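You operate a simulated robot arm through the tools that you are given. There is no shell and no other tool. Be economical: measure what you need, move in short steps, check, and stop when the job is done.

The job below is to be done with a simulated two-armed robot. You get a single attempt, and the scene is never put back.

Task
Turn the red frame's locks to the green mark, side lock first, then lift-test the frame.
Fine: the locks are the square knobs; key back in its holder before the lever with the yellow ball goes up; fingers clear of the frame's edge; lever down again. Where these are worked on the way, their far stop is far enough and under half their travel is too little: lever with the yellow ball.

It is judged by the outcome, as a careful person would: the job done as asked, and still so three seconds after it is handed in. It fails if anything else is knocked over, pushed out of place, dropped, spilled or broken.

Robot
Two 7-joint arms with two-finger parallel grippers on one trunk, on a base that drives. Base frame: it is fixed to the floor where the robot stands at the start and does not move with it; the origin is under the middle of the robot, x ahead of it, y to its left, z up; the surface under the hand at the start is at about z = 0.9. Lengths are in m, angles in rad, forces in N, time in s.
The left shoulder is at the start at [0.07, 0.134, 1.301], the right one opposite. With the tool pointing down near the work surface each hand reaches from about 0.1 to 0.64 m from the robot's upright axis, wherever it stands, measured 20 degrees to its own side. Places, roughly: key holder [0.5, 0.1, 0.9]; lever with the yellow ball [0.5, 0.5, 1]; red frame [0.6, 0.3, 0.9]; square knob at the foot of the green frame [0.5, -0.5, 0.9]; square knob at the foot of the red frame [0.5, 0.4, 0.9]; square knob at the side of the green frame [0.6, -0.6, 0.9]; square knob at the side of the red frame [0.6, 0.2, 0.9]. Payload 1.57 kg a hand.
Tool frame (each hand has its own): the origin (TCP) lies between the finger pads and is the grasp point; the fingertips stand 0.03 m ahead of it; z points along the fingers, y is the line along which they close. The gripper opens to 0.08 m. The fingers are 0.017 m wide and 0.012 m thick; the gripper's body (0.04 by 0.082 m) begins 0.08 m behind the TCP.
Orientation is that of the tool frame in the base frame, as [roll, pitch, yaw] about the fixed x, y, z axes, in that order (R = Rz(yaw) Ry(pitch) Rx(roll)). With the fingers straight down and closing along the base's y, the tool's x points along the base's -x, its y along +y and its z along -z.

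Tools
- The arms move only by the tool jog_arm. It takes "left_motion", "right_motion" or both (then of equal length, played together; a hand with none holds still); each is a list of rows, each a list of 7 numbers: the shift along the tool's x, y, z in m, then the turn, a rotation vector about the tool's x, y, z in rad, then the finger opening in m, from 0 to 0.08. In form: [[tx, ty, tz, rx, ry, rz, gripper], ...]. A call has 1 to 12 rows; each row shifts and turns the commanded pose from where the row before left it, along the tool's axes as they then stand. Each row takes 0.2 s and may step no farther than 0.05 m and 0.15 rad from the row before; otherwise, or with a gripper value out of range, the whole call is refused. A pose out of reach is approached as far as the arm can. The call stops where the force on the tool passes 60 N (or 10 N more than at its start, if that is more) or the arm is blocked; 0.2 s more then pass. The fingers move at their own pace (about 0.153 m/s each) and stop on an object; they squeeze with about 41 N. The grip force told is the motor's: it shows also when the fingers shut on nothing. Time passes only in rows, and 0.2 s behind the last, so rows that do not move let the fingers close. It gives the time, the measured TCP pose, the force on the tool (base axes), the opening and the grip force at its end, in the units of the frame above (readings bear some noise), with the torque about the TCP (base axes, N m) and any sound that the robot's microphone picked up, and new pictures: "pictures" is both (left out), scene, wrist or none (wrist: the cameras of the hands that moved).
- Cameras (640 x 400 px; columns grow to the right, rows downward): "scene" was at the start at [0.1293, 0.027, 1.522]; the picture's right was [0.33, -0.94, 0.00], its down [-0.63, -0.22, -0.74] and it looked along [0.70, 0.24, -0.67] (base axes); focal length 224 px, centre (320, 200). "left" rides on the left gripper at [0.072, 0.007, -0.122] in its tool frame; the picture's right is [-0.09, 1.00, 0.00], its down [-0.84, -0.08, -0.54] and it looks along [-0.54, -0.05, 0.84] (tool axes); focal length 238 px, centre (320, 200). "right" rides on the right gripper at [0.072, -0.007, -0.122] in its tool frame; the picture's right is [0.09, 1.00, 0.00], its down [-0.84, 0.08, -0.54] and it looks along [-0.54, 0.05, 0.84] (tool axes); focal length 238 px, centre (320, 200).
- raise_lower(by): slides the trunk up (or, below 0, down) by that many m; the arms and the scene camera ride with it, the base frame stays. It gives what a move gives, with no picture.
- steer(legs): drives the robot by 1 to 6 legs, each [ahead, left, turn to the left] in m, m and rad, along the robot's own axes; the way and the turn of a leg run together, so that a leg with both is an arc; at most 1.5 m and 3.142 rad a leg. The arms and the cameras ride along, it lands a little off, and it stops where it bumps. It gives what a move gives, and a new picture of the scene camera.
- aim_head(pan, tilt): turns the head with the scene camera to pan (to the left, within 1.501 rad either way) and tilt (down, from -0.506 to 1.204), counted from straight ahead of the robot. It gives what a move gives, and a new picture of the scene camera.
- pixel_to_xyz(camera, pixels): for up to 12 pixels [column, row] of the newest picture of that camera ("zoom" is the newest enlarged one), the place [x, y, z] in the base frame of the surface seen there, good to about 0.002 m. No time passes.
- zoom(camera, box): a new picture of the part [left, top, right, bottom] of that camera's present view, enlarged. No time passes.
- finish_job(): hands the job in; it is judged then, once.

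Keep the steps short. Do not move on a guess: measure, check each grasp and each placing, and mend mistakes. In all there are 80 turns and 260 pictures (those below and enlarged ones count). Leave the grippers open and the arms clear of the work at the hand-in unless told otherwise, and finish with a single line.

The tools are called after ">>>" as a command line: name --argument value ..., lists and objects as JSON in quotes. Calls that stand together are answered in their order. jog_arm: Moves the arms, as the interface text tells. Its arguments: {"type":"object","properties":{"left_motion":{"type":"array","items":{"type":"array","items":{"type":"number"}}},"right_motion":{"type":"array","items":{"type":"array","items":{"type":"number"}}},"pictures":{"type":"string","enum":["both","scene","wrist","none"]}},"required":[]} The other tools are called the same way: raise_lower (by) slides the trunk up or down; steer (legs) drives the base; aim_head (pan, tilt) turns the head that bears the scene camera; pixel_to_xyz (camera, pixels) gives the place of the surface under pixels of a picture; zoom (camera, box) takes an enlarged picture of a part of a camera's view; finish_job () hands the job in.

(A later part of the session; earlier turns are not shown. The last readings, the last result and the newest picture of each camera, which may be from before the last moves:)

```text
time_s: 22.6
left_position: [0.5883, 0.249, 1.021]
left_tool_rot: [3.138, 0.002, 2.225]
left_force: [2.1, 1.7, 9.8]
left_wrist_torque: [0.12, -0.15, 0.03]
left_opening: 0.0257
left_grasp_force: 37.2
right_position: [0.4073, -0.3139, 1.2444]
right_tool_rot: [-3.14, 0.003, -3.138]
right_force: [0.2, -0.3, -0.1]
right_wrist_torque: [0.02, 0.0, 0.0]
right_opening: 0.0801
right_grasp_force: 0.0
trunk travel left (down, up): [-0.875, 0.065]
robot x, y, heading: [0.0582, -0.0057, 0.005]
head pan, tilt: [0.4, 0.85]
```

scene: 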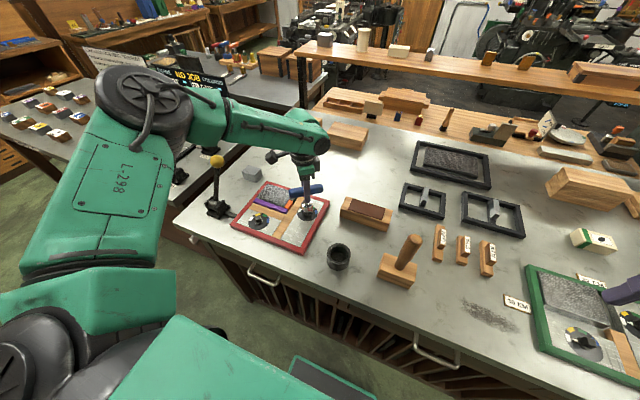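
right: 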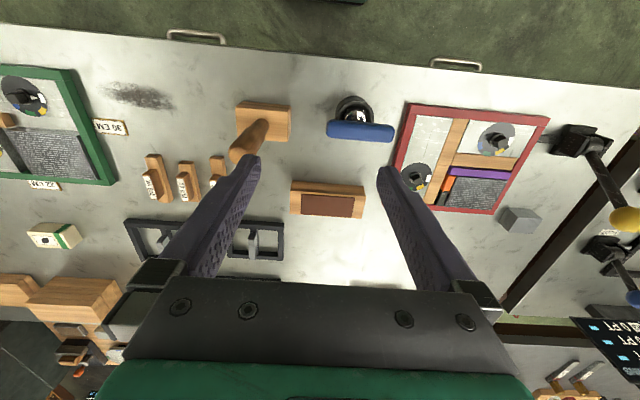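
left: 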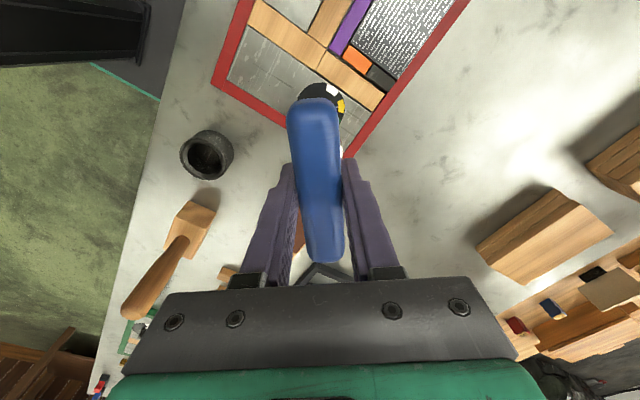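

Contact at 10 N with ~1 cm engagement: seated. Now turn clockwise about half-way and check.

>>> jog_arm --left_motion '[[0, 0, 0, 0, 0, 0.1, 0], [0, 0, 0, 0, 0, 0.1, 0], [0, 0, 0, 0, 0, 0.1, 0], [0, 0, 0, 0, 0, 0.1, 0], [0, 0, 0, 0, 0, 0, 0]]' --pictures "scene"

>>> zoom --camera "scene" --box '[297, 192, 323, 220]'

```text
time_s: 23.8
left_position: [0.5885, 0.2505, 1.0203]
left_tool_rot: [3.139, 0.001, 1.823]
left_force: [5.6, 2.8, 16.6]
left_wrist_torque: [0.18, -0.34, 0.01]
left_opening: 0.0257
left_grasp_force: 36.9
right_position: [0.407, -0.3151, 1.2442]
right_tool_rot: [3.14, 0.004, -3.139]
right_force: [0.3, -0.9, 0.1]
right_wrist_torque: [-0.03, 0.01, 0.0]
right_opening: 0.0801
right_grasp_force: 0.0
trunk travel left (down, up): [-0.875, 0.065]
robot x, y, heading: [0.0599, -0.0015, -0.003]
head pan, tilt: [0.4, 0.85]
```

scene: 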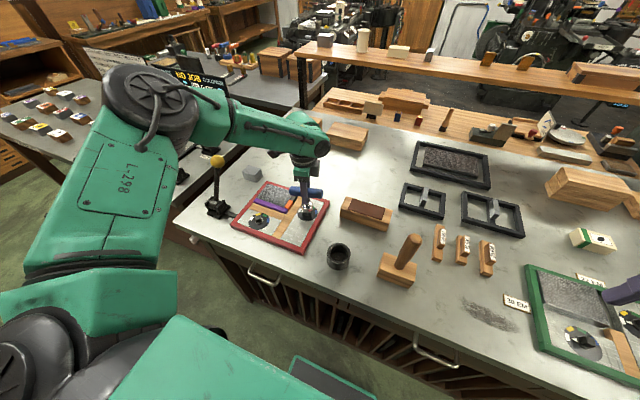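

```text
14.29 times, centred on (310, 206) of scene
```

zoom: 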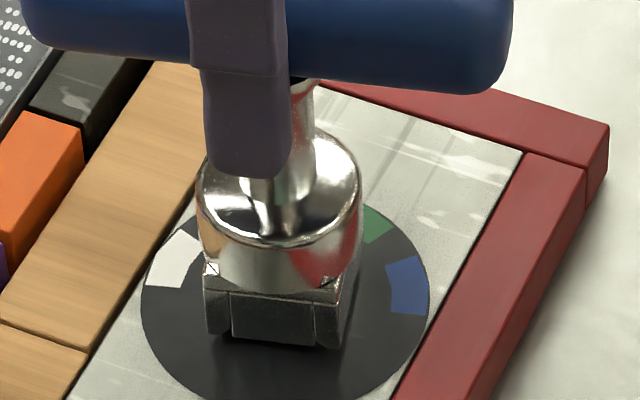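

The key turns smoothly. Finish the remaining 0.455 rad.

>>> jog_arm --left_motion '[[0, 0, -0.001, 0, 0, 0.1, 0], [0, 0, 0, 0, 0, 0.1, 0], [0, 0, 0, 0, 0, 0.1, 0], [0, 0, 0, 0, 0, 0.1, 0], [0, 0, 0, 0, 0, 0.055, 0], [0, 0, 0, 0, 0, 0, 0]]' --pictures "scene"

>>> zoom --camera "scene" --box '[297, 192, 323, 220]'

```text
time_s: 25.1
left_position: [0.5883, 0.2503, 1.0215]
left_tool_rot: [3.14, -0.002, 1.372]
left_force: [7.0, 3.4, 15.0]
left_wrist_torque: [0.33, -0.5, 0.06]
left_opening: 0.0258
left_grasp_force: 36.8
right_position: [0.4082, -0.3134, 1.2441]
right_tool_rot: [-3.14, 0.002, -3.137]
right_force: [-0.7, -0.7, -0.2]
right_wrist_torque: [0.01, 0.01, 0.02]
right_opening: 0.0798
right_grasp_force: 0.0
trunk travel left (down, up): [-0.875, 0.065]
robot x, y, heading: [0.0589, -0.0013, 0.006]
head pan, tilt: [0.4, 0.85]
```

scene: 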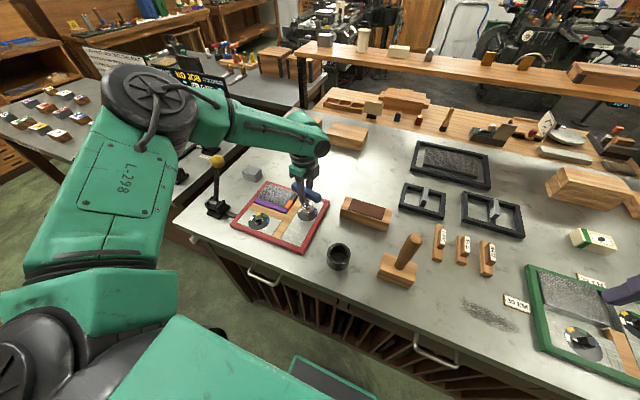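

```text
14.29 times, centred on (310, 206) of scene
```

zoom: 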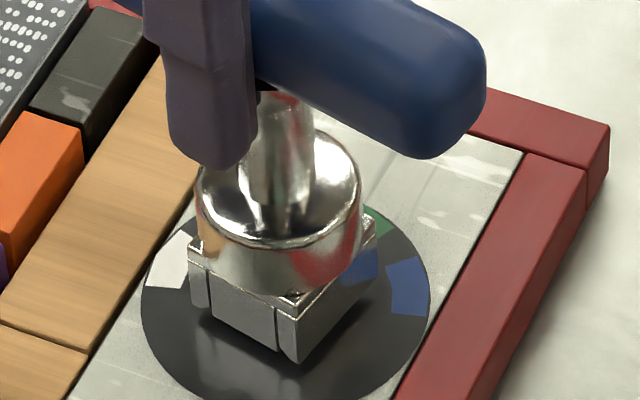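

Lift the key off and look at the pointer.

>>> jog_arm --left_motion '[[0, 0, -0.01, 0, 0, 0, 0], [0, 0, -0.03, 0, 0, 0, 0], [0, 0, -0.04, 0, 0, 0, 0], [0, 0, -0.03, 0, 0, 0, 0], [0, 0, 0, 0, 0, 0, 0]]' --pictures "both"

>>> zoom --camera "scene" --box '[230, 180, 330, 255]'

>>> zoom --camera "scene" --box '[295, 197, 323, 221]'

```text
time_s: 26.4
left_position: [0.5889, 0.2478, 1.1309]
left_tool_rot: [3.141, 0.0, 1.37]
left_force: [-1.0, 0.2, -1.8]
left_wrist_torque: [0.0, 0.04, 0.0]
left_opening: 0.0254
left_grasp_force: 36.4
right_position: [0.4093, -0.3145, 1.243]
right_tool_rot: [-3.138, 0.0, -3.137]
right_force: [-1.0, -0.3, -0.9]
right_wrist_torque: [0.01, -0.01, 0.01]
right_opening: 0.0799
right_grasp_force: 0.0
trunk travel left (down, up): [-0.875, 0.065]
robot x, y, heading: [0.0603, 0.0002, 0.004]
head pan, tilt: [0.4, 0.85]
```

scene: 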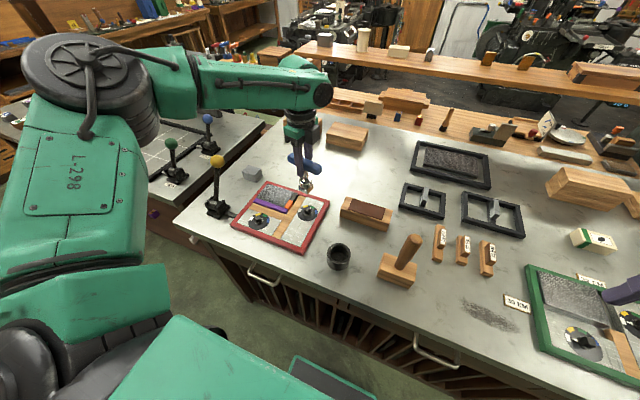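
left: 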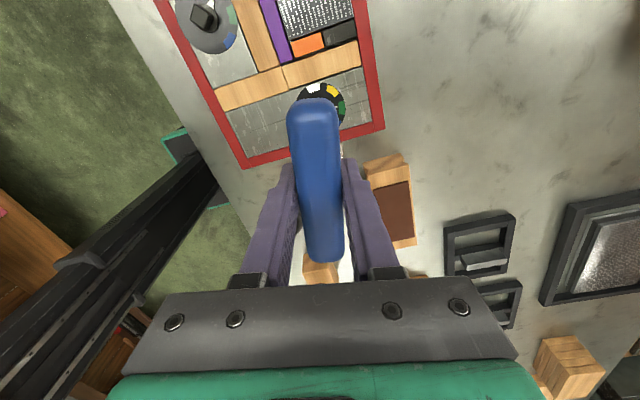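

```text
5.33 times, centred on (280, 218) of scene
```

zoom: 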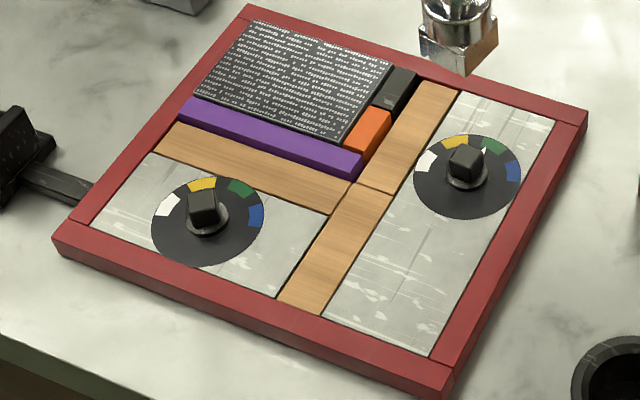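

```text
16.00 times, centred on (309, 209) of scene
```

zoom: 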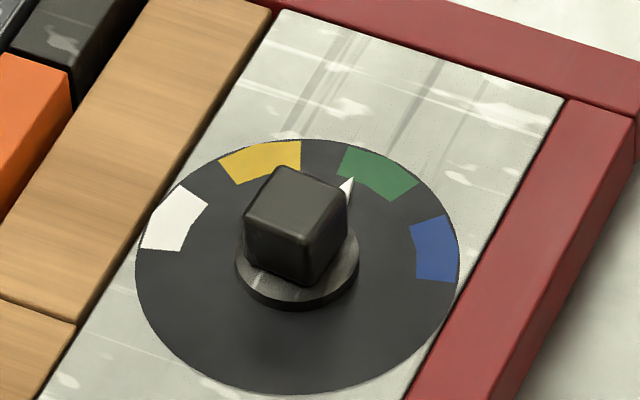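

The pointer is at green but seems a little short of the middle. Measure.

>>> pixel_to_xyz --camera "zoom" --pixels '[[350, 182], [345, 192], [375, 172], [259, 162], [434, 247], [174, 220], [299, 142], [137, 258], [458, 260], [290, 392], [341, 155], [410, 190]]'

>>> zoom --camera "scene" --box '[257, 206, 264, 230]'

```text
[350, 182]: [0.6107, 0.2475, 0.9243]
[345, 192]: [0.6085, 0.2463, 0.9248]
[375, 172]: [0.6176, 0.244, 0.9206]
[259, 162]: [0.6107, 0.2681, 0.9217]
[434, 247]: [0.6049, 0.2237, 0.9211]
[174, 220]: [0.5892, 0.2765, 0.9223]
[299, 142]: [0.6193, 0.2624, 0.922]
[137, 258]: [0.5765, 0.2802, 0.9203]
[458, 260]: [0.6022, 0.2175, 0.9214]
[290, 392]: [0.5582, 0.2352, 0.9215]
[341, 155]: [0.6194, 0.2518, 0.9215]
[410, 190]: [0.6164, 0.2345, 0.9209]
```

```text
16.00 times, centred on (260, 218) of scene
```

zoom: 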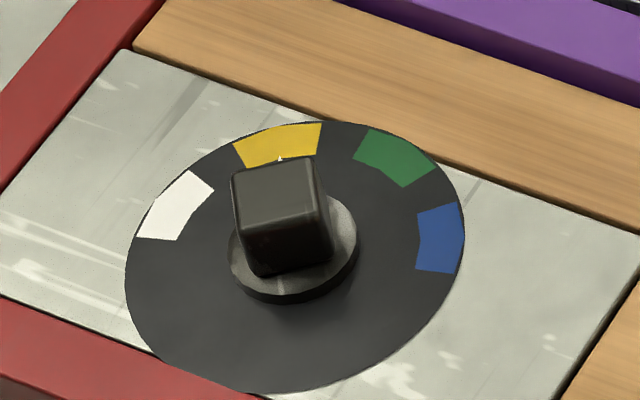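

Pointer at about −4° with green's centre about −10.5°: slack cost ~6°. I'll lower back at the same pose, turn 0.11 rad more, and lift.

>>> jog_arm --left_motion '[[0, 0, 0.04, 0, 0, 0, 0], [0, 0, 0.04, 0, 0, 0, 0], [0, 0, 0.02, 0, 0, 0, 0], [0, 0, 0.008, 0, 0, 0, 0], [0, 0, 0, 0, 0, 0, 0]]' --pictures "none"

```text
time_s: 27.6
left_position: [0.5879, 0.2503, 1.0228]
left_tool_rot: [3.14, 0.001, 1.369]
left_force: [3.9, -1.7, -3.2]
left_wrist_torque: [-0.04, -0.35, 0.04]
left_opening: 0.0258
left_grasp_force: 36.9
right_position: [0.4103, -0.3147, 1.2435]
right_tool_rot: [3.141, 0.001, -3.138]
right_force: [0.1, 0.7, 0.4]
right_wrist_torque: [0.02, 0.01, -0.02]
right_opening: 0.0802
right_grasp_force: 0.1
trunk travel left (down, up): [-0.875, 0.065]
robot x, y, heading: [0.0585, -0.0019, 0.001]
head pan, tilt: [0.4, 0.85]
```

>>> jog_arm --left_motion '[[0, 0, 0, 0, 0, 0.055, 0], [0, 0, 0, 0, 0, 0.055, 0], [0, 0, 0, 0, 0, 0, 0], [0, 0, -0.01, 0, 0, 0, 0], [0, 0, -0.04, 0, 0, 0, 0], [0, 0, -0.04, 0, 0, 0, 0], [0, 0, -0.02, 0, 0, 0, 0], [0, 0, 0, 0, 0, 0, 0]]' --pictures "scene"

>>> zoom --camera "scene" --box '[295, 197, 323, 221]'

>>> pixel_to_xyz --camera "zoom" --pixels '[[350, 182], [355, 182], [360, 184], [375, 172], [137, 258], [458, 260], [365, 188]]'

```text
time_s: 29.4
left_position: [0.5909, 0.2506, 1.1322]
left_tool_rot: [3.141, -0.002, 1.262]
left_force: [-0.1, 1.0, -1.8]
left_wrist_torque: [0.02, 0.02, -0.03]
left_opening: 0.0257
left_grasp_force: 37.2
right_position: [0.4097, -0.314, 1.2431]
right_tool_rot: [-3.14, -0.001, -3.137]
right_force: [-0.7, -0.1, 0.1]
right_wrist_torque: [0.0, 0.04, 0.03]
right_opening: 0.0801
right_grasp_force: 0.0
trunk travel left (down, up): [-0.875, 0.065]
robot x, y, heading: [0.0599, 0.0001, 0.001]
head pan, tilt: [0.4, 0.85]
```

scene: 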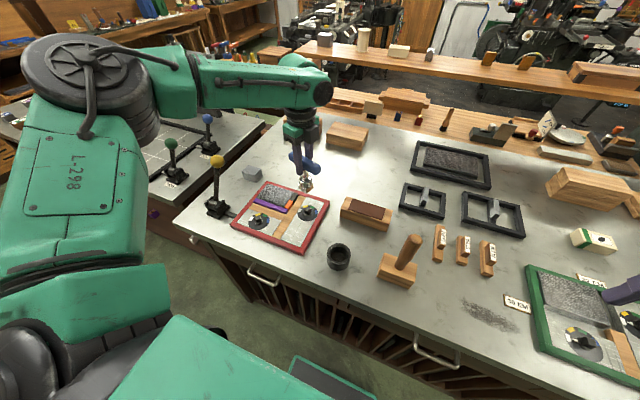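

```text
16.00 times, centred on (309, 209) of scene
```

zoom: 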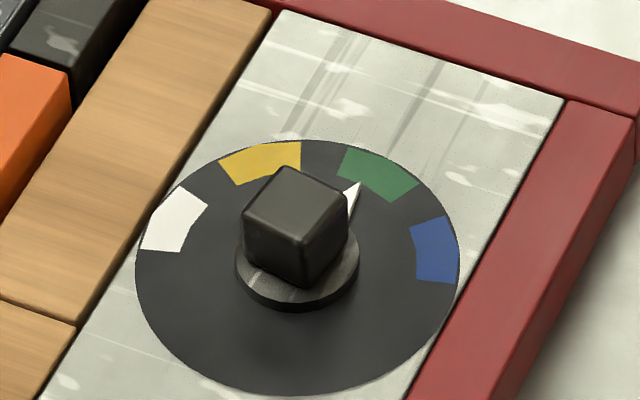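

```text
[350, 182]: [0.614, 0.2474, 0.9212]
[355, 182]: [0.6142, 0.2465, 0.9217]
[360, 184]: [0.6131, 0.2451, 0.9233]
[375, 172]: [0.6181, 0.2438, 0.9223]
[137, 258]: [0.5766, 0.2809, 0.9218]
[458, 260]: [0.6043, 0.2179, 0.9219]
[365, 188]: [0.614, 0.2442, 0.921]
```

Side lock now at about −9.2°, right on green (−10.2°). Now measure the foot dial in the same camera.

>>> zoom --camera "scene" --box '[245, 206, 273, 230]'

>>> pixel_to_xyz --camera "zoom" --pixels '[[128, 280], [462, 215], [260, 388], [324, 125], [279, 148], [395, 155], [440, 238], [175, 207], [280, 160], [420, 150], [200, 370]]'

```text
16.00 times, centred on (259, 218) of scene
```

zoom: 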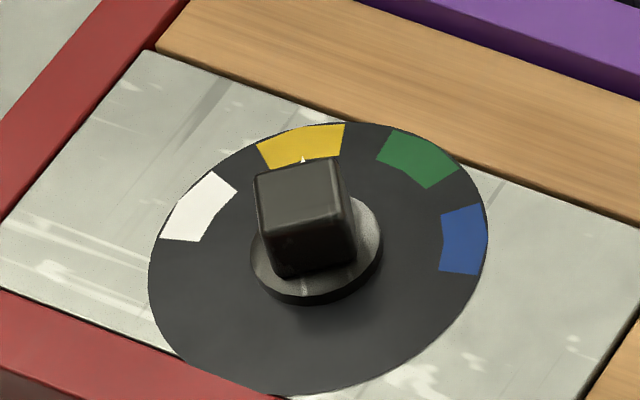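

```text
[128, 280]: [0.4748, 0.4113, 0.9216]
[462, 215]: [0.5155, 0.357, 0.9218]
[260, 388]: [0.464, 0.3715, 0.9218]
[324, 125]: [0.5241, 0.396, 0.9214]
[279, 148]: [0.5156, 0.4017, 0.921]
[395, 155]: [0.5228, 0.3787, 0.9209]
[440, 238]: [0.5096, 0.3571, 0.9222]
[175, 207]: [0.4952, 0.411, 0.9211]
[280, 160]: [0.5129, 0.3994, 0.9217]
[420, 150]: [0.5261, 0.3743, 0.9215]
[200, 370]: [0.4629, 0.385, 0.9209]
```

>>> pixel_to_xyz --camera "zoom" --pixels '[[151, 282], [485, 235], [285, 392], [345, 126], [198, 207], [300, 147], [418, 158], [463, 240], [303, 158], [185, 355], [420, 355], [240, 152]]'

```text
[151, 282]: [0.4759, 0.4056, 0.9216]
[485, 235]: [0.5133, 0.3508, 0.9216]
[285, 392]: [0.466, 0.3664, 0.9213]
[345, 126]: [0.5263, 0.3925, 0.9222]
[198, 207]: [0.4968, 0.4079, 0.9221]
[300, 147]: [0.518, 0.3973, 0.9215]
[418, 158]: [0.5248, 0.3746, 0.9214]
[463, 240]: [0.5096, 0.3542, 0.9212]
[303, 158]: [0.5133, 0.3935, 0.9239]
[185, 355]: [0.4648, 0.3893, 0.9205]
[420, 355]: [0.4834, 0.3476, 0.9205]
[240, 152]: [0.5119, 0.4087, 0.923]
```

Foot dial centre maps to TCP (0.495, 0.380). Turn back to the knob's angle and move over it.

>>> jog_arm --left_motion '[[0, 0, 0, 0, 0, -0.1377, 0], [0, 0, 0, 0, 0, -0.1377, 0], [0, 0, 0, 0, 0, -0.1377, 0], [0, 0, 0, 0, 0, -0.1377, 0], [0, 0, 0, 0, 0, -0.1377, 0], [0, 0, 0, 0, 0, -0.1377, 0], [0, 0, 0, 0, 0, -0.1377, 0], [0.04005, 0.0013, 0, 0, 0, 0, 0], [0.04005, 0.0013, 0, 0, 0, 0, 0], [0.04005, 0.0013, 0, 0, 0, 0, 0], [0.04005, 0.0013, 0, 0, 0, 0, 0], [0, 0, 0, 0, 0, 0, 0]]' --pictures "none"

>>> jog_arm --left_motion '[[0, 0, 0.04, 0, 0, 0, 0], [0, 0, 0.036, 0, 0, 0, 0], [0, 0, 0, 0, 0, 0, 0]]' --pictures "scene"

>>> zoom --camera "scene" --box '[248, 200, 272, 230]'

```text
time_s: 31.9
left_position: [0.4967, 0.3796, 1.1334]
left_tool_rot: [-3.14, 0.0, 2.226]
left_force: [-0.4, -0.3, -1.9]
left_wrist_torque: [0.02, 0.0, 0.0]
left_opening: 0.0259
left_grasp_force: 36.6
right_position: [0.4086, -0.3136, 1.2429]
right_tool_rot: [-3.138, -0.001, -3.138]
right_force: [-0.6, 0.7, -0.3]
right_wrist_torque: [-0.02, -0.02, 0.01]
right_opening: 0.0802
right_grasp_force: 0.0
trunk travel left (down, up): [-0.875, 0.065]
robot x, y, heading: [0.0614, 0.0011, 0.01]
head pan, tilt: [0.4, 0.85]
```

```text
time_s: 32.8
left_position: [0.4965, 0.3788, 1.0579]
left_tool_rot: [3.14, 0.002, 2.225]
left_force: [0.4, -0.1, -1.7]
left_wrist_torque: [0.03, 0.0, 0.0]
left_opening: 0.0255
left_grasp_force: 37.6
right_position: [0.4098, -0.314, 1.2431]
right_tool_rot: [-3.141, 0.0, -3.14]
right_force: [-0.7, -0.4, -0.3]
right_wrist_torque: [-0.01, 0.02, -0.02]
right_opening: 0.0798
right_grasp_force: 0.1
trunk travel left (down, up): [-0.875, 0.065]
robot x, y, heading: [0.06, 0.0, -0.001]
head pan, tilt: [0.4, 0.85]
```

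scene: 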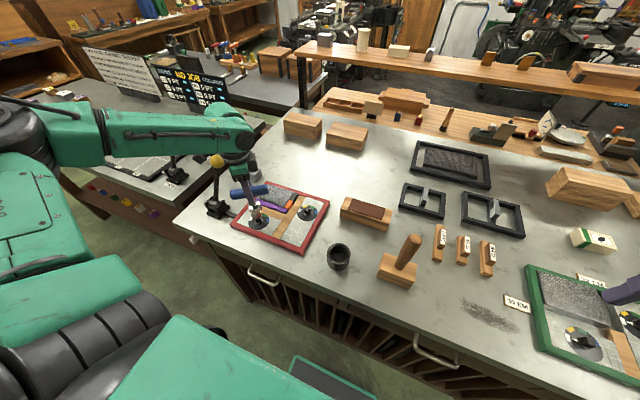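

```text
13.33 times, centred on (260, 215) of scene
```

zoom: 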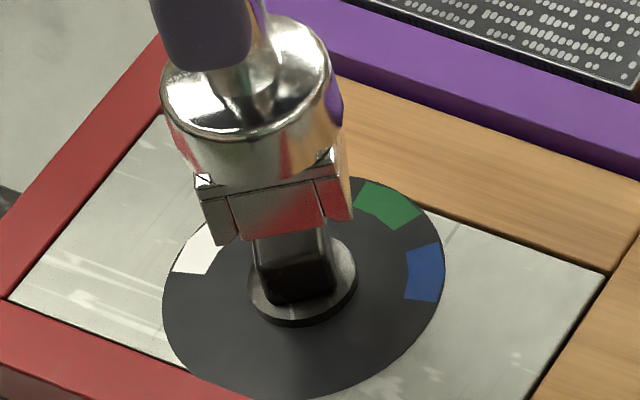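

>>> pixel_to_xyz --camera "zoom" --pixels '[[215, 240], [350, 216], [235, 236], [325, 225], [266, 298], [330, 287], [262, 255], [325, 245], [298, 292], [283, 228]]'

>>> pixel_to_xyz --camera "scene" --pixels '[[217, 160], [228, 165], [238, 172], [240, 155], [226, 140]]'

>>> zoom --camera "scene" --box '[190, 120, 290, 240]'

```text
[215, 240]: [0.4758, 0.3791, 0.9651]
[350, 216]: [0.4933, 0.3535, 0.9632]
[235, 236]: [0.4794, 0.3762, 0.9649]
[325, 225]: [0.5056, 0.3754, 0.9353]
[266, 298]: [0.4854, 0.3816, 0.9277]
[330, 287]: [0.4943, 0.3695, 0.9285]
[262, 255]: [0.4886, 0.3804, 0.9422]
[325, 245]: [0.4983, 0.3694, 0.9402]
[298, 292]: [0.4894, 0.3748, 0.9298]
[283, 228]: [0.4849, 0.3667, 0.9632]
```

```text
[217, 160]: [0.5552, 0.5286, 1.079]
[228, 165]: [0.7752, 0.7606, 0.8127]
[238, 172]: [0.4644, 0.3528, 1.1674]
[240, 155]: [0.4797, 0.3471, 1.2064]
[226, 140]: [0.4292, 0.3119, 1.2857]
```

```text
3.33 times, centred on (240, 180) of scene
```

zoom: 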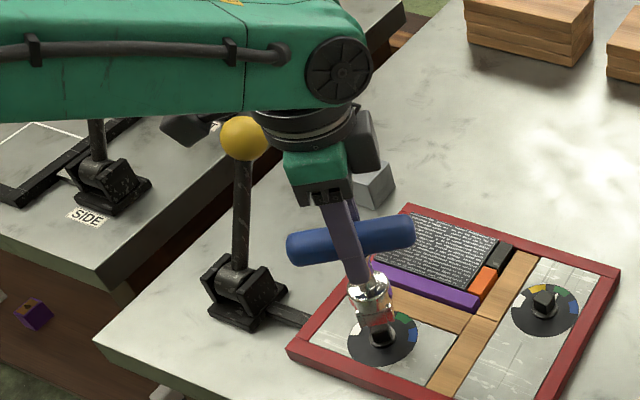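

The azimuth check against the successful side fit says the socket should move about (−1.3, +2.3) mm. Apply it and lower gently.

>>> jog_arm --left_motion '[[0.0026, 0.0004, 0.01, 0, 0, 0, 0], [0, 0, 0.01, 0, 0, 0, 0], [0, 0, 0.004, 0, 0, 0, 0], [0, 0, 0.004, 0, 0, 0, 0], [0, 0, 0.003, 0, 0, 0, 0], [0, 0, 0, 0, 0, 0, 0]]' --pictures "scene"

>>> zoom --camera "scene" --box '[248, 200, 272, 230]'

```text
time_s: 34.1
left_position: [0.4948, 0.3814, 1.0251]
left_tool_rot: [3.141, -0.001, 2.223]
left_force: [4.5, -6.7, -2.8]
left_wrist_torque: [-0.55, -0.47, 0.06]
left_opening: 0.0257
left_grasp_force: 37.0
right_position: [0.4097, -0.3167, 1.2426]
right_tool_rot: [3.14, -0.002, -3.139]
right_force: [-0.2, 0.0, -0.3]
right_wrist_torque: [-0.03, -0.02, 0.01]
right_opening: 0.0798
right_grasp_force: 0.1
trunk travel left (down, up): [-0.875, 0.065]
robot x, y, heading: [0.0558, -0.0009, 0.009]
head pan, tilt: [0.4, 0.85]
```

scene: 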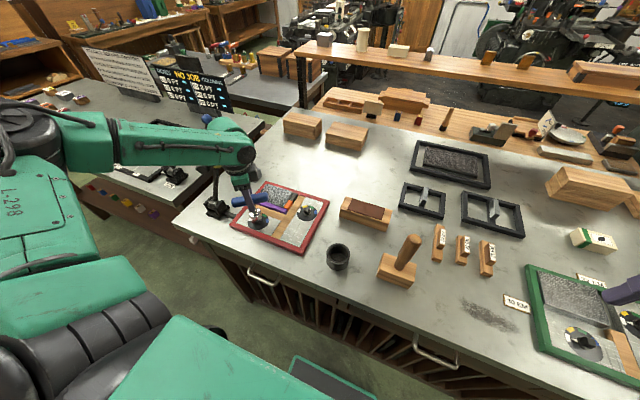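

```text
13.33 times, centred on (260, 215) of scene
```

zoom: 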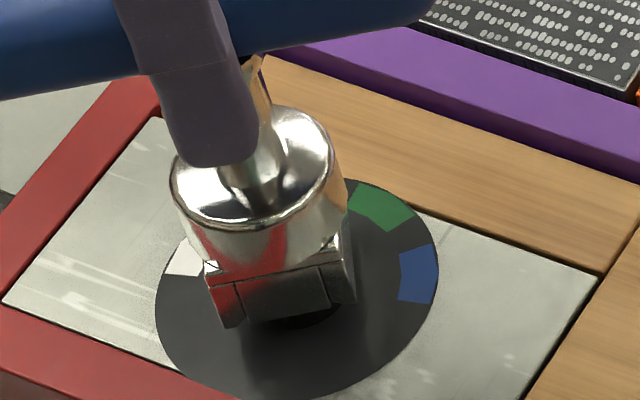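

It's on the knob (no axial jam) with slight side load; ease 1 mm toward it and lower 3 mm to seat.

>>> jog_arm --left_motion '[[-0.0011, 0, 0.001, 0, 0, 0, 0], [0, 0, 0.002, 0, 0, 0, 0], [0, 0, 0, 0, 0, 0, 0]]' --pictures "none"

```text
time_s: 35.0
left_position: [0.4944, 0.3816, 1.023]
left_tool_rot: [3.141, 0.001, 2.226]
left_force: [5.7, -6.2, 1.5]
left_wrist_torque: [-0.55, -0.49, 0.09]
left_opening: 0.0255
left_grasp_force: 36.8
right_position: [0.4102, -0.3167, 1.2431]
right_tool_rot: [-3.14, 0.002, -3.139]
right_force: [0.2, -0.1, 0.6]
right_wrist_torque: [0.02, 0.03, 0.02]
right_opening: 0.08
right_grasp_force: 0.0
trunk travel left (down, up): [-0.875, 0.065]
robot x, y, heading: [0.0602, -0.0018, 0.002]
head pan, tilt: [0.4, 0.85]
```

Seated. Turn clockwise 0.96 rad (same total as the side lock).

>>> jog_arm --left_motion '[[0, 0, 0, 0, 0, 0.1, 0], [0, 0, 0, 0, 0, 0.1, 0], [0, 0, 0, 0, 0, 0.1, 0], [0, 0, 0, 0, 0, 0.1, 0], [0, 0, 0, 0, 0, 0.1, 0], [0, 0, 0, 0, 0, 0.1, 0], [0, 0, 0, 0, 0, 0.1, 0], [0, 0, 0, 0, 0, 0.1, 0], [0, 0, 0, 0, 0, 0.1, 0], [0, 0, 0, 0, 0, 0.05, 0], [0, 0, 0, 0, 0, 0, 0]]' --pictures "scene"

>>> jog_arm --left_motion '[[0, 0, -0.01, 0, 0, 0, 0], [0, 0, -0.03, 0, 0, 0, 0], [0, 0, -0.04, 0, 0, 0, 0], [0, 0, -0.03, 0, 0, 0, 0], [0, 0, 0, 0, 0, 0, 0]]' --pictures "scene"

>>> zoom --camera "scene" --box '[245, 206, 273, 230]'

```text
time_s: 37.4
left_position: [0.4953, 0.3798, 1.0211]
left_tool_rot: [-3.141, -0.001, 1.273]
left_force: [5.0, -6.6, -2.6]
left_wrist_torque: [-0.51, -0.42, 0.12]
left_opening: 0.026
left_grasp_force: 37.2
right_position: [0.4107, -0.3156, 1.243]
right_tool_rot: [-3.14, -0.001, -3.14]
right_force: [-0.2, 0.3, 0.2]
right_wrist_torque: [0.0, -0.01, 0.01]
right_opening: 0.08
right_grasp_force: 0.2
trunk travel left (down, up): [-0.875, 0.065]
robot x, y, heading: [0.056, 0.0027, 0.004]
head pan, tilt: [0.4, 0.85]
```

scene: 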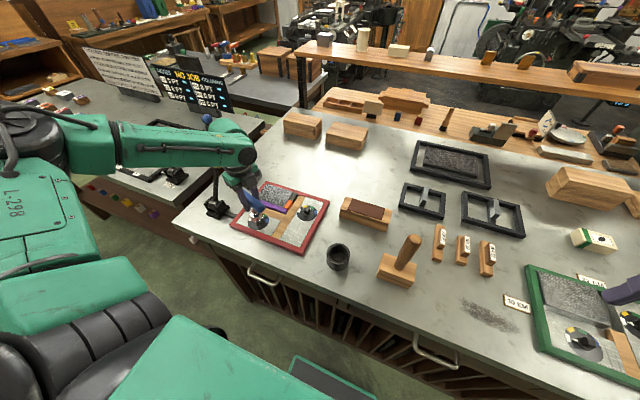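

```text
time_s: 38.5
left_position: [0.4956, 0.3825, 1.1335]
left_tool_rot: [3.141, 0.001, 1.276]
left_force: [1.1, -0.1, -2.1]
left_wrist_torque: [0.0, -0.02, -0.01]
left_opening: 0.0259
left_grasp_force: 36.8
right_position: [0.4089, -0.3126, 1.2455]
right_tool_rot: [-3.14, 0.0, -3.139]
right_force: [-0.3, -0.5, -0.1]
right_wrist_torque: [-0.02, 0.01, 0.06]
right_opening: 0.0798
right_grasp_force: 0.2
trunk travel left (down, up): [-0.875, 0.065]
robot x, y, heading: [0.061, 0.0023, 0.008]
head pan, tilt: [0.4, 0.85]
```

scene: 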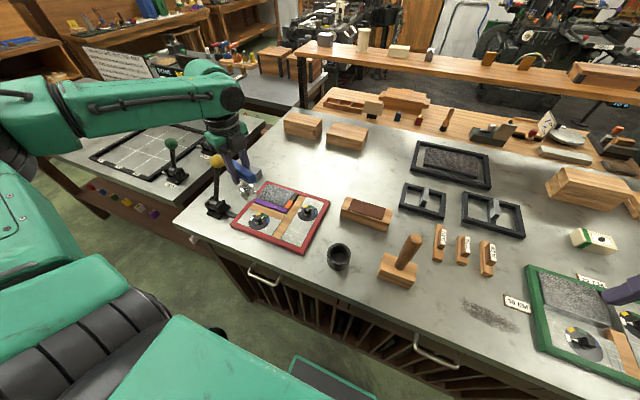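

```text
16.00 times, centred on (259, 218) of scene
```

zoom: 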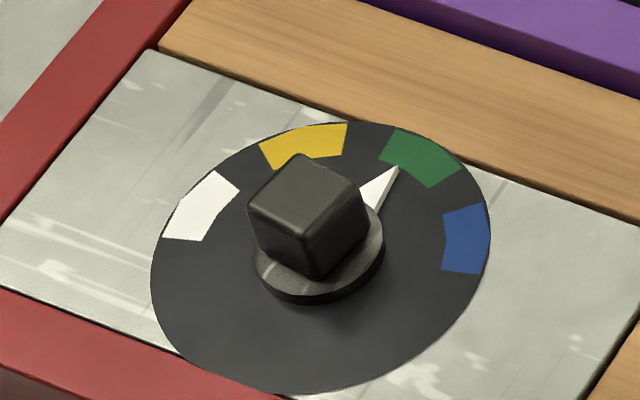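

>>> pixel_to_xyz --camera "zoom" --pixels '[[396, 170], [390, 180], [420, 158], [153, 282], [488, 235], [287, 392], [347, 126], [303, 147]]'

>>> zoom --camera "scene" --box '[190, 120, 300, 240]'

```text
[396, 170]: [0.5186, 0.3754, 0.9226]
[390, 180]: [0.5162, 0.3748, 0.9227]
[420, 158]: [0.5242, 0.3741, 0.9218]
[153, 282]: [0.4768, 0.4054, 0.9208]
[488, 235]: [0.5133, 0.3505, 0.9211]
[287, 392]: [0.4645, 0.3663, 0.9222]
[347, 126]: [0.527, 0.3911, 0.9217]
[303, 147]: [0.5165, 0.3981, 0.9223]
```

```text
3.33 times, centred on (245, 180) of scene
```

zoom: 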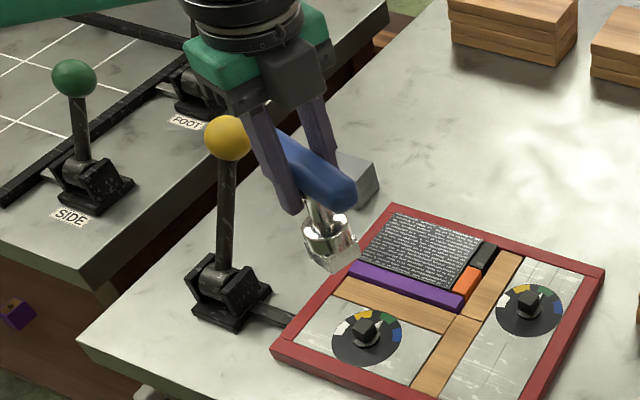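

Foot pointer −8° against green −9°: good. Both locks are on green. Now bring the key back: square its angle, move toward the holder, then drive right 10 cm.

>>> jog_arm --left_motion '[[0, 0, -0.01, 0, 0, -0.148, 0], [0, 0, -0.01, 0, 0, -0.148, 0], [-0.045, -0.0045, 0, 0, 0, 0, 0], [-0.045, -0.0045, 0, 0, 0, 0, 0], [-0.045, -0.0045, 0, 0, 0, 0, 0], [-0.045, -0.0045, 0, 0, 0, 0, 0], [0, 0, 0, 0, 0, 0, 0]]' --pictures "none"

>>> steer --legs '[[0.0, -0.1, 0.0]]'

```text
time_s: 40.1
left_position: [0.4776, 0.2019, 1.153]
left_tool_rot: [3.141, 0.002, 1.571]
left_force: [0.1, -0.6, -2.3]
left_wrist_torque: [0.02, -0.02, 0.04]
left_opening: 0.0258
left_grasp_force: 37.3
right_position: [0.4096, -0.3134, 1.2444]
right_tool_rot: [-3.141, 0.0, -3.139]
right_force: [-0.5, -1.0, 0.8]
right_wrist_torque: [0.01, 0.0, 0.03]
right_opening: 0.0804
right_grasp_force: 0.1
trunk travel left (down, up): [-0.875, 0.065]
robot x, y, heading: [0.0605, -0.0, 0.004]
head pan, tilt: [0.4, 0.85]
```

```text
time_s: 41.3
left_position: [0.4796, 0.1072, 1.1505]
left_tool_rot: [3.141, 0.006, 1.57]
left_force: [0.2, 1.2, -1.6]
left_wrist_torque: [-0.03, 0.0, 0.0]
left_opening: 0.026
left_grasp_force: 37.5
right_position: [0.4095, -0.4081, 1.2444]
right_tool_rot: [-3.138, 0.0, -3.139]
right_force: [-0.3, -0.1, 0.3]
right_wrist_torque: [-0.03, -0.02, -0.04]
right_opening: 0.0799
right_grasp_force: 0.1
trunk travel left (down, up): [-0.875, 0.065]
robot x, y, heading: [0.0595, -0.1015, 0.002]
head pan, tilt: [0.4, 0.85]
```

scene: 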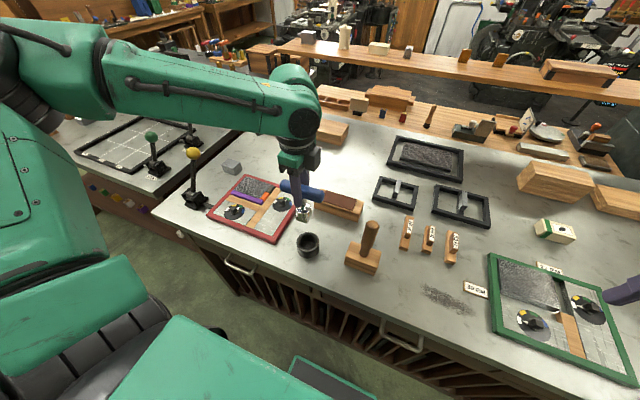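

Align over the holder and lower to just above its rim (0.943).

>>> jog_arm --left_motion '[[-0.006, -0.001, 0.03, 0, 0, 0, 0], [0, 0, 0.03, 0, 0, 0, 0], [0, 0, 0.03, 0, 0, 0, 0], [0, 0, 0, 0, 0, 0, 0]]' --pictures "scene"

>>> zoom --camera "scene" --box '[285, 210, 330, 262]'

```text
time_s: 42.3
left_position: [0.4795, 0.0941, 1.062]
left_tool_rot: [-3.142, -0.001, 1.571]
left_force: [-0.2, -0.5, -2.3]
left_wrist_torque: [0.01, 0.01, 0.0]
left_opening: 0.0256
left_grasp_force: 36.9
right_position: [0.4094, -0.4135, 1.2441]
right_tool_rot: [3.141, -0.002, -3.139]
right_force: [-0.5, 0.3, 0.9]
right_wrist_torque: [0.03, -0.01, 0.0]
right_opening: 0.0799
right_grasp_force: 0.0
trunk travel left (down, up): [-0.875, 0.065]
robot x, y, heading: [0.0564, -0.0962, 0.001]
head pan, tilt: [0.4, 0.85]
```

scene: 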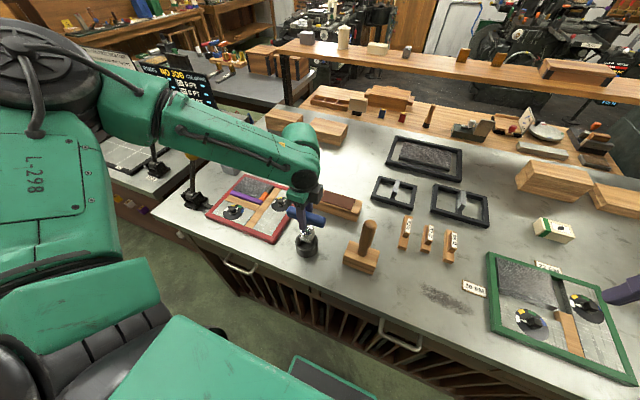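

```text
7.69 times, centred on (308, 236) of scene
```

zoom: 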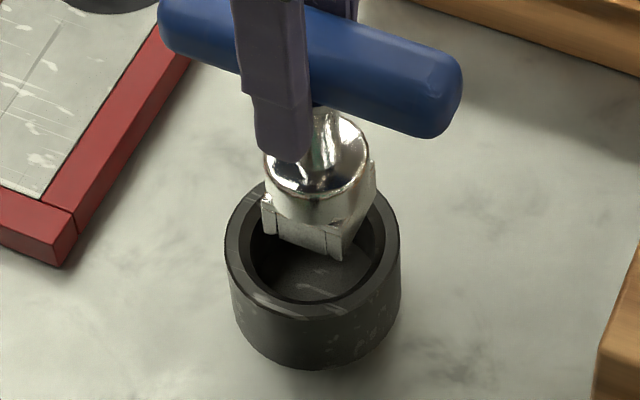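

>>> pixel_to_xyz --camera "zoom" --pixels '[[233, 250], [312, 311], [392, 250], [250, 285], [372, 290], [385, 205], [265, 232], [344, 258], [370, 205], [300, 247], [358, 232], [245, 205]]'

```text
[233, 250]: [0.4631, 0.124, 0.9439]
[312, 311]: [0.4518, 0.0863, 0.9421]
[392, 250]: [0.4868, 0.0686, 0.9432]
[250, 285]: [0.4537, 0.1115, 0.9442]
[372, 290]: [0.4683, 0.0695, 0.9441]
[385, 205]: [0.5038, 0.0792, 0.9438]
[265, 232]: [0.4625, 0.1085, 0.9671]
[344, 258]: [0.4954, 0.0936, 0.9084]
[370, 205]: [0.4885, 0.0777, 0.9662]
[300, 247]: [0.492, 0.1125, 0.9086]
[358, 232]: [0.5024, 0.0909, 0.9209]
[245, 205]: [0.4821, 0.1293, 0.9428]
```

Socket needs about +5 mm in y and +1 mm in x to centre in the cup. Apply, lower 1.5 cm and look again.

>>> jog_arm --left_motion '[[0.0048, 0.0007, 0.008, 0, 0, 0, 0], [0, 0, 0.01, 0, 0, 0, 0], [0, 0, 0, 0, 0, 0, 0]]' --pictures "scene"

>>> zoom --camera "scene" --box '[285, 210, 330, 262]'

>>> zoom --camera "scene" --box '[293, 230, 321, 255]'

```text
time_s: 43.1
left_position: [0.4782, 0.1012, 1.0431]
left_tool_rot: [3.14, -0.001, 1.572]
left_force: [-0.5, 0.0, -1.8]
left_wrist_torque: [-0.02, 0.02, 0.02]
left_opening: 0.0258
left_grasp_force: 37.1
right_position: [0.4093, -0.4139, 1.2445]
right_tool_rot: [-3.139, 0.0, -3.14]
right_force: [-0.3, 0.2, -0.3]
right_wrist_torque: [-0.02, -0.02, -0.02]
right_opening: 0.0798
right_grasp_force: 0.0
trunk travel left (down, up): [-0.875, 0.065]
robot x, y, heading: [0.0628, -0.1007, 0.0]
head pan, tilt: [0.4, 0.85]
```

scene: 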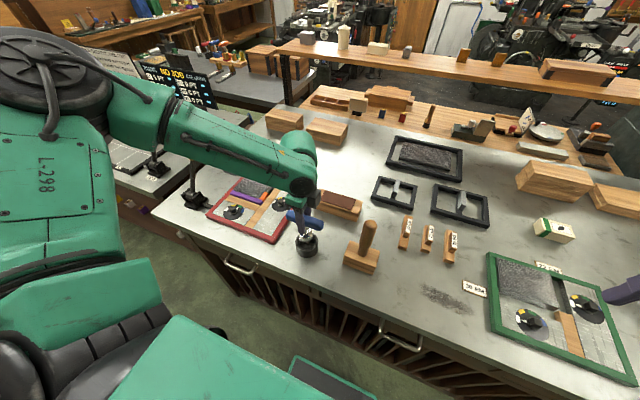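

```text
7.69 times, centred on (308, 236) of scene
```

zoom: 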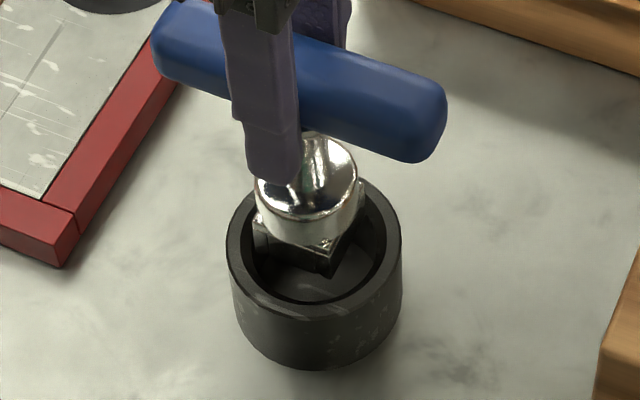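

```text
16.00 times, centred on (307, 242) of scene
```

zoom: 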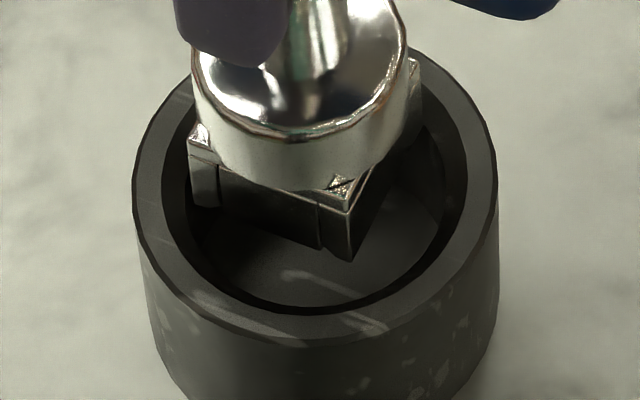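

>>> pixel_to_xyz --camera "zoom" --pixels '[[205, 198], [350, 254], [318, 244], [193, 180], [340, 195], [414, 100], [150, 200], [240, 318], [330, 335], [430, 290], [478, 200], [485, 150]]'

```text
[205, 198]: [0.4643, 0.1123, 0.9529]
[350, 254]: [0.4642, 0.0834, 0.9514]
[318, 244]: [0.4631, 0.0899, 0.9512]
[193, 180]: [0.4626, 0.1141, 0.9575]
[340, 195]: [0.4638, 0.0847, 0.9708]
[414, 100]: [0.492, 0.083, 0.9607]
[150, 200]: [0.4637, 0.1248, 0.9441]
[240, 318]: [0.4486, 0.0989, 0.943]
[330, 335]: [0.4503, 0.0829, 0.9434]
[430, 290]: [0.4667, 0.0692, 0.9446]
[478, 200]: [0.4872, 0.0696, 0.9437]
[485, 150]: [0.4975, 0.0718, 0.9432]
```

Socket centre (0.4787, 0.0983) against cup centre (0.4795, 0.0977): within 1 mm. Lower slowly to the original height.

>>> jog_arm --left_motion '[[-0.0003, 0.0006, 0.007, 0, 0, 0, 0], [0, 0, 0.006, 0, 0, 0, 0], [0, 0, 0.006, 0, 0, 0, 0], [0, 0, 0, 0, 0, 0, 0]]' --pictures "none"

```text
time_s: 44.1
left_position: [0.4798, 0.1002, 1.0252]
left_tool_rot: [-3.141, 0.0, 1.571]
left_force: [-0.8, -0.4, -1.9]
left_wrist_torque: [0.03, -0.03, 0.0]
left_opening: 0.0259
left_grasp_force: 36.6
right_position: [0.4099, -0.4144, 1.2442]
right_tool_rot: [-3.14, -0.002, -3.141]
right_force: [-0.1, 0.7, -0.8]
right_wrist_torque: [0.04, 0.01, -0.01]
right_opening: 0.08
right_grasp_force: 0.0
trunk travel left (down, up): [-0.875, 0.065]
robot x, y, heading: [0.0586, -0.0998, 0.004]
head pan, tilt: [0.4, 0.85]
```

Inside the cup with no contact. Continue down to 1.004.

>>> jog_arm --left_motion '[[0, 0, 0.008, 0, 0, 0, 0], [0, 0, 0.007, 0, 0, 0, 0], [0, 0, 0.004, 0, 0, 0, 0], [0, 0, 0.001, 0, 0, 0, 0], [0, 0, 0, 0, 0, 0, 0]]' --pictures "none"

```text
time_s: 45.3
left_position: [0.4797, 0.1005, 1.0067]
left_tool_rot: [-3.141, -0.002, 1.571]
left_force: [0.0, 0.3, -1.8]
left_wrist_torque: [-0.02, -0.03, 0.0]
left_opening: 0.0255
left_grasp_force: 37.1
right_position: [0.4092, -0.413, 1.2446]
right_tool_rot: [-3.139, -0.001, -3.138]
right_force: [-0.1, -0.2, -0.6]
right_wrist_torque: [-0.01, -0.02, -0.01]
right_opening: 0.0798
right_grasp_force: 0.2
trunk travel left (down, up): [-0.875, 0.065]
robot x, y, heading: [0.0618, -0.1019, 0.006]
head pan, tilt: [0.4, 0.85]
```

>>> jog_arm --left_motion '[[0, 0, 0.002, 0, 0, 0, 0], [0, 0, 0.002, 0, 0, 0, 0], [0, 0, 0, 0, 0, 0, 0]]' --pictures "scene"

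>>> zoom --camera "scene" --box '[280, 200, 335, 265]'

```text
time_s: 46.1
left_position: [0.4795, 0.0998, 1.0037]
left_tool_rot: [3.136, 0.0, 1.571]
left_force: [1.5, 6.1, 18.1]
left_wrist_torque: [0.57, 0.11, -0.09]
left_opening: 0.0256
left_grasp_force: 36.7
right_position: [0.4067, -0.4143, 1.2453]
right_tool_rot: [-3.141, 0.002, -3.139]
right_force: [0.3, -0.2, 0.8]
right_wrist_torque: [0.0, -0.01, -0.01]
right_opening: 0.0799
right_grasp_force: 0.0
trunk travel left (down, up): [-0.875, 0.065]
robot x, y, heading: [0.0596, -0.0965, 0.006]
head pan, tilt: [0.4, 0.85]
```

scene: 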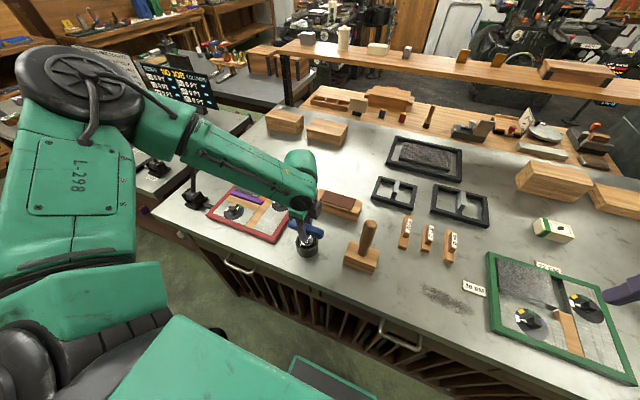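

```text
6.15 times, centred on (308, 232) of scene
```

zoom: 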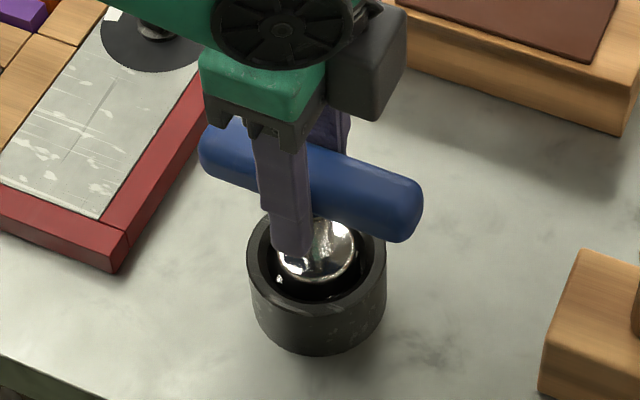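

The key touches bottom (18 N). Relieve 1 mm, open the fingers, and check.

>>> jog_arm --left_motion '[[0, 0, -0.0015, 0, 0, 0, 0], [0, 0, 0, 0, 0, 0, 0.03], [0, 0, 0, 0, 0, 0, 0.05], [0, 0, 0, 0, 0, 0, 0.08], [0, 0, 0, 0, 0, 0, 0.08], [0, 0, -0.03, 0, 0, 0, 0.08], [0, 0, -0.04, 0, 0, 0, 0.08], [0, 0, -0.04, 0, 0, 0, 0.08], [0, 0, -0.04, 0, 0, 0, 0.08]]' --pictures "both"

>>> zoom --camera "scene" --box '[280, 200, 335, 265]'

```text
time_s: 48.1
left_position: [0.478, 0.1001, 1.1532]
left_tool_rot: [-3.14, 0.0, 1.573]
left_force: [-0.1, 0.4, -0.3]
left_wrist_torque: [0.02, -0.01, -0.02]
left_opening: 0.08
left_grasp_force: 0.1
right_position: [0.4092, -0.4148, 1.2443]
right_tool_rot: [-3.141, 0.002, -3.14]
right_force: [-0.5, -0.4, 0.0]
right_wrist_torque: [0.01, -0.03, -0.05]
right_opening: 0.0799
right_grasp_force: 0.1
trunk travel left (down, up): [-0.875, 0.065]
robot x, y, heading: [0.0618, -0.1019, 0.001]
head pan, tilt: [0.4, 0.85]
```

scene: 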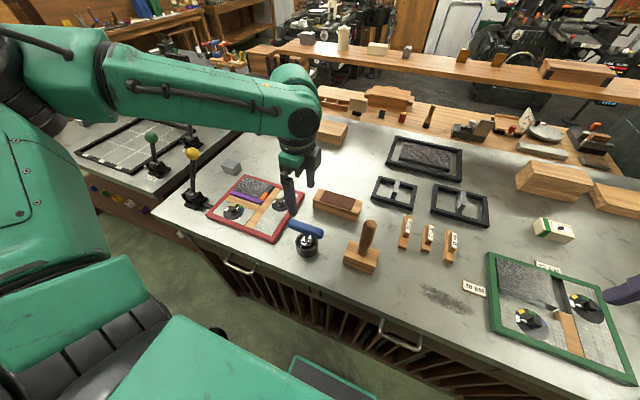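
left: 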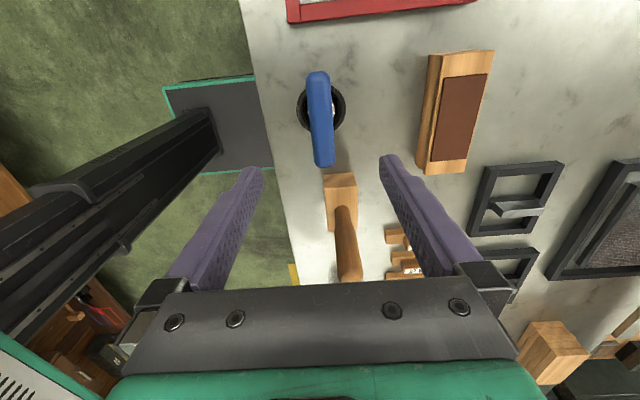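

```text
6.15 times, centred on (308, 232) of scene
```

zoom: 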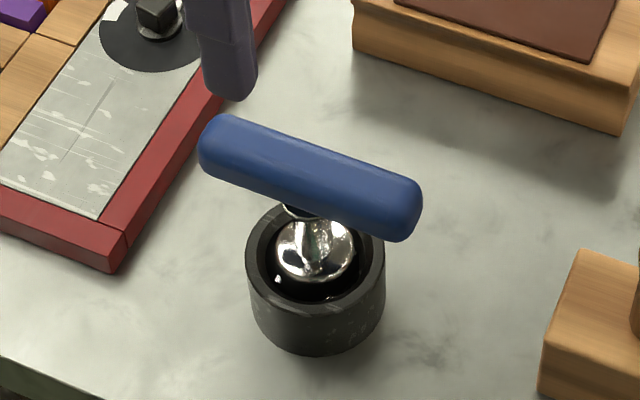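

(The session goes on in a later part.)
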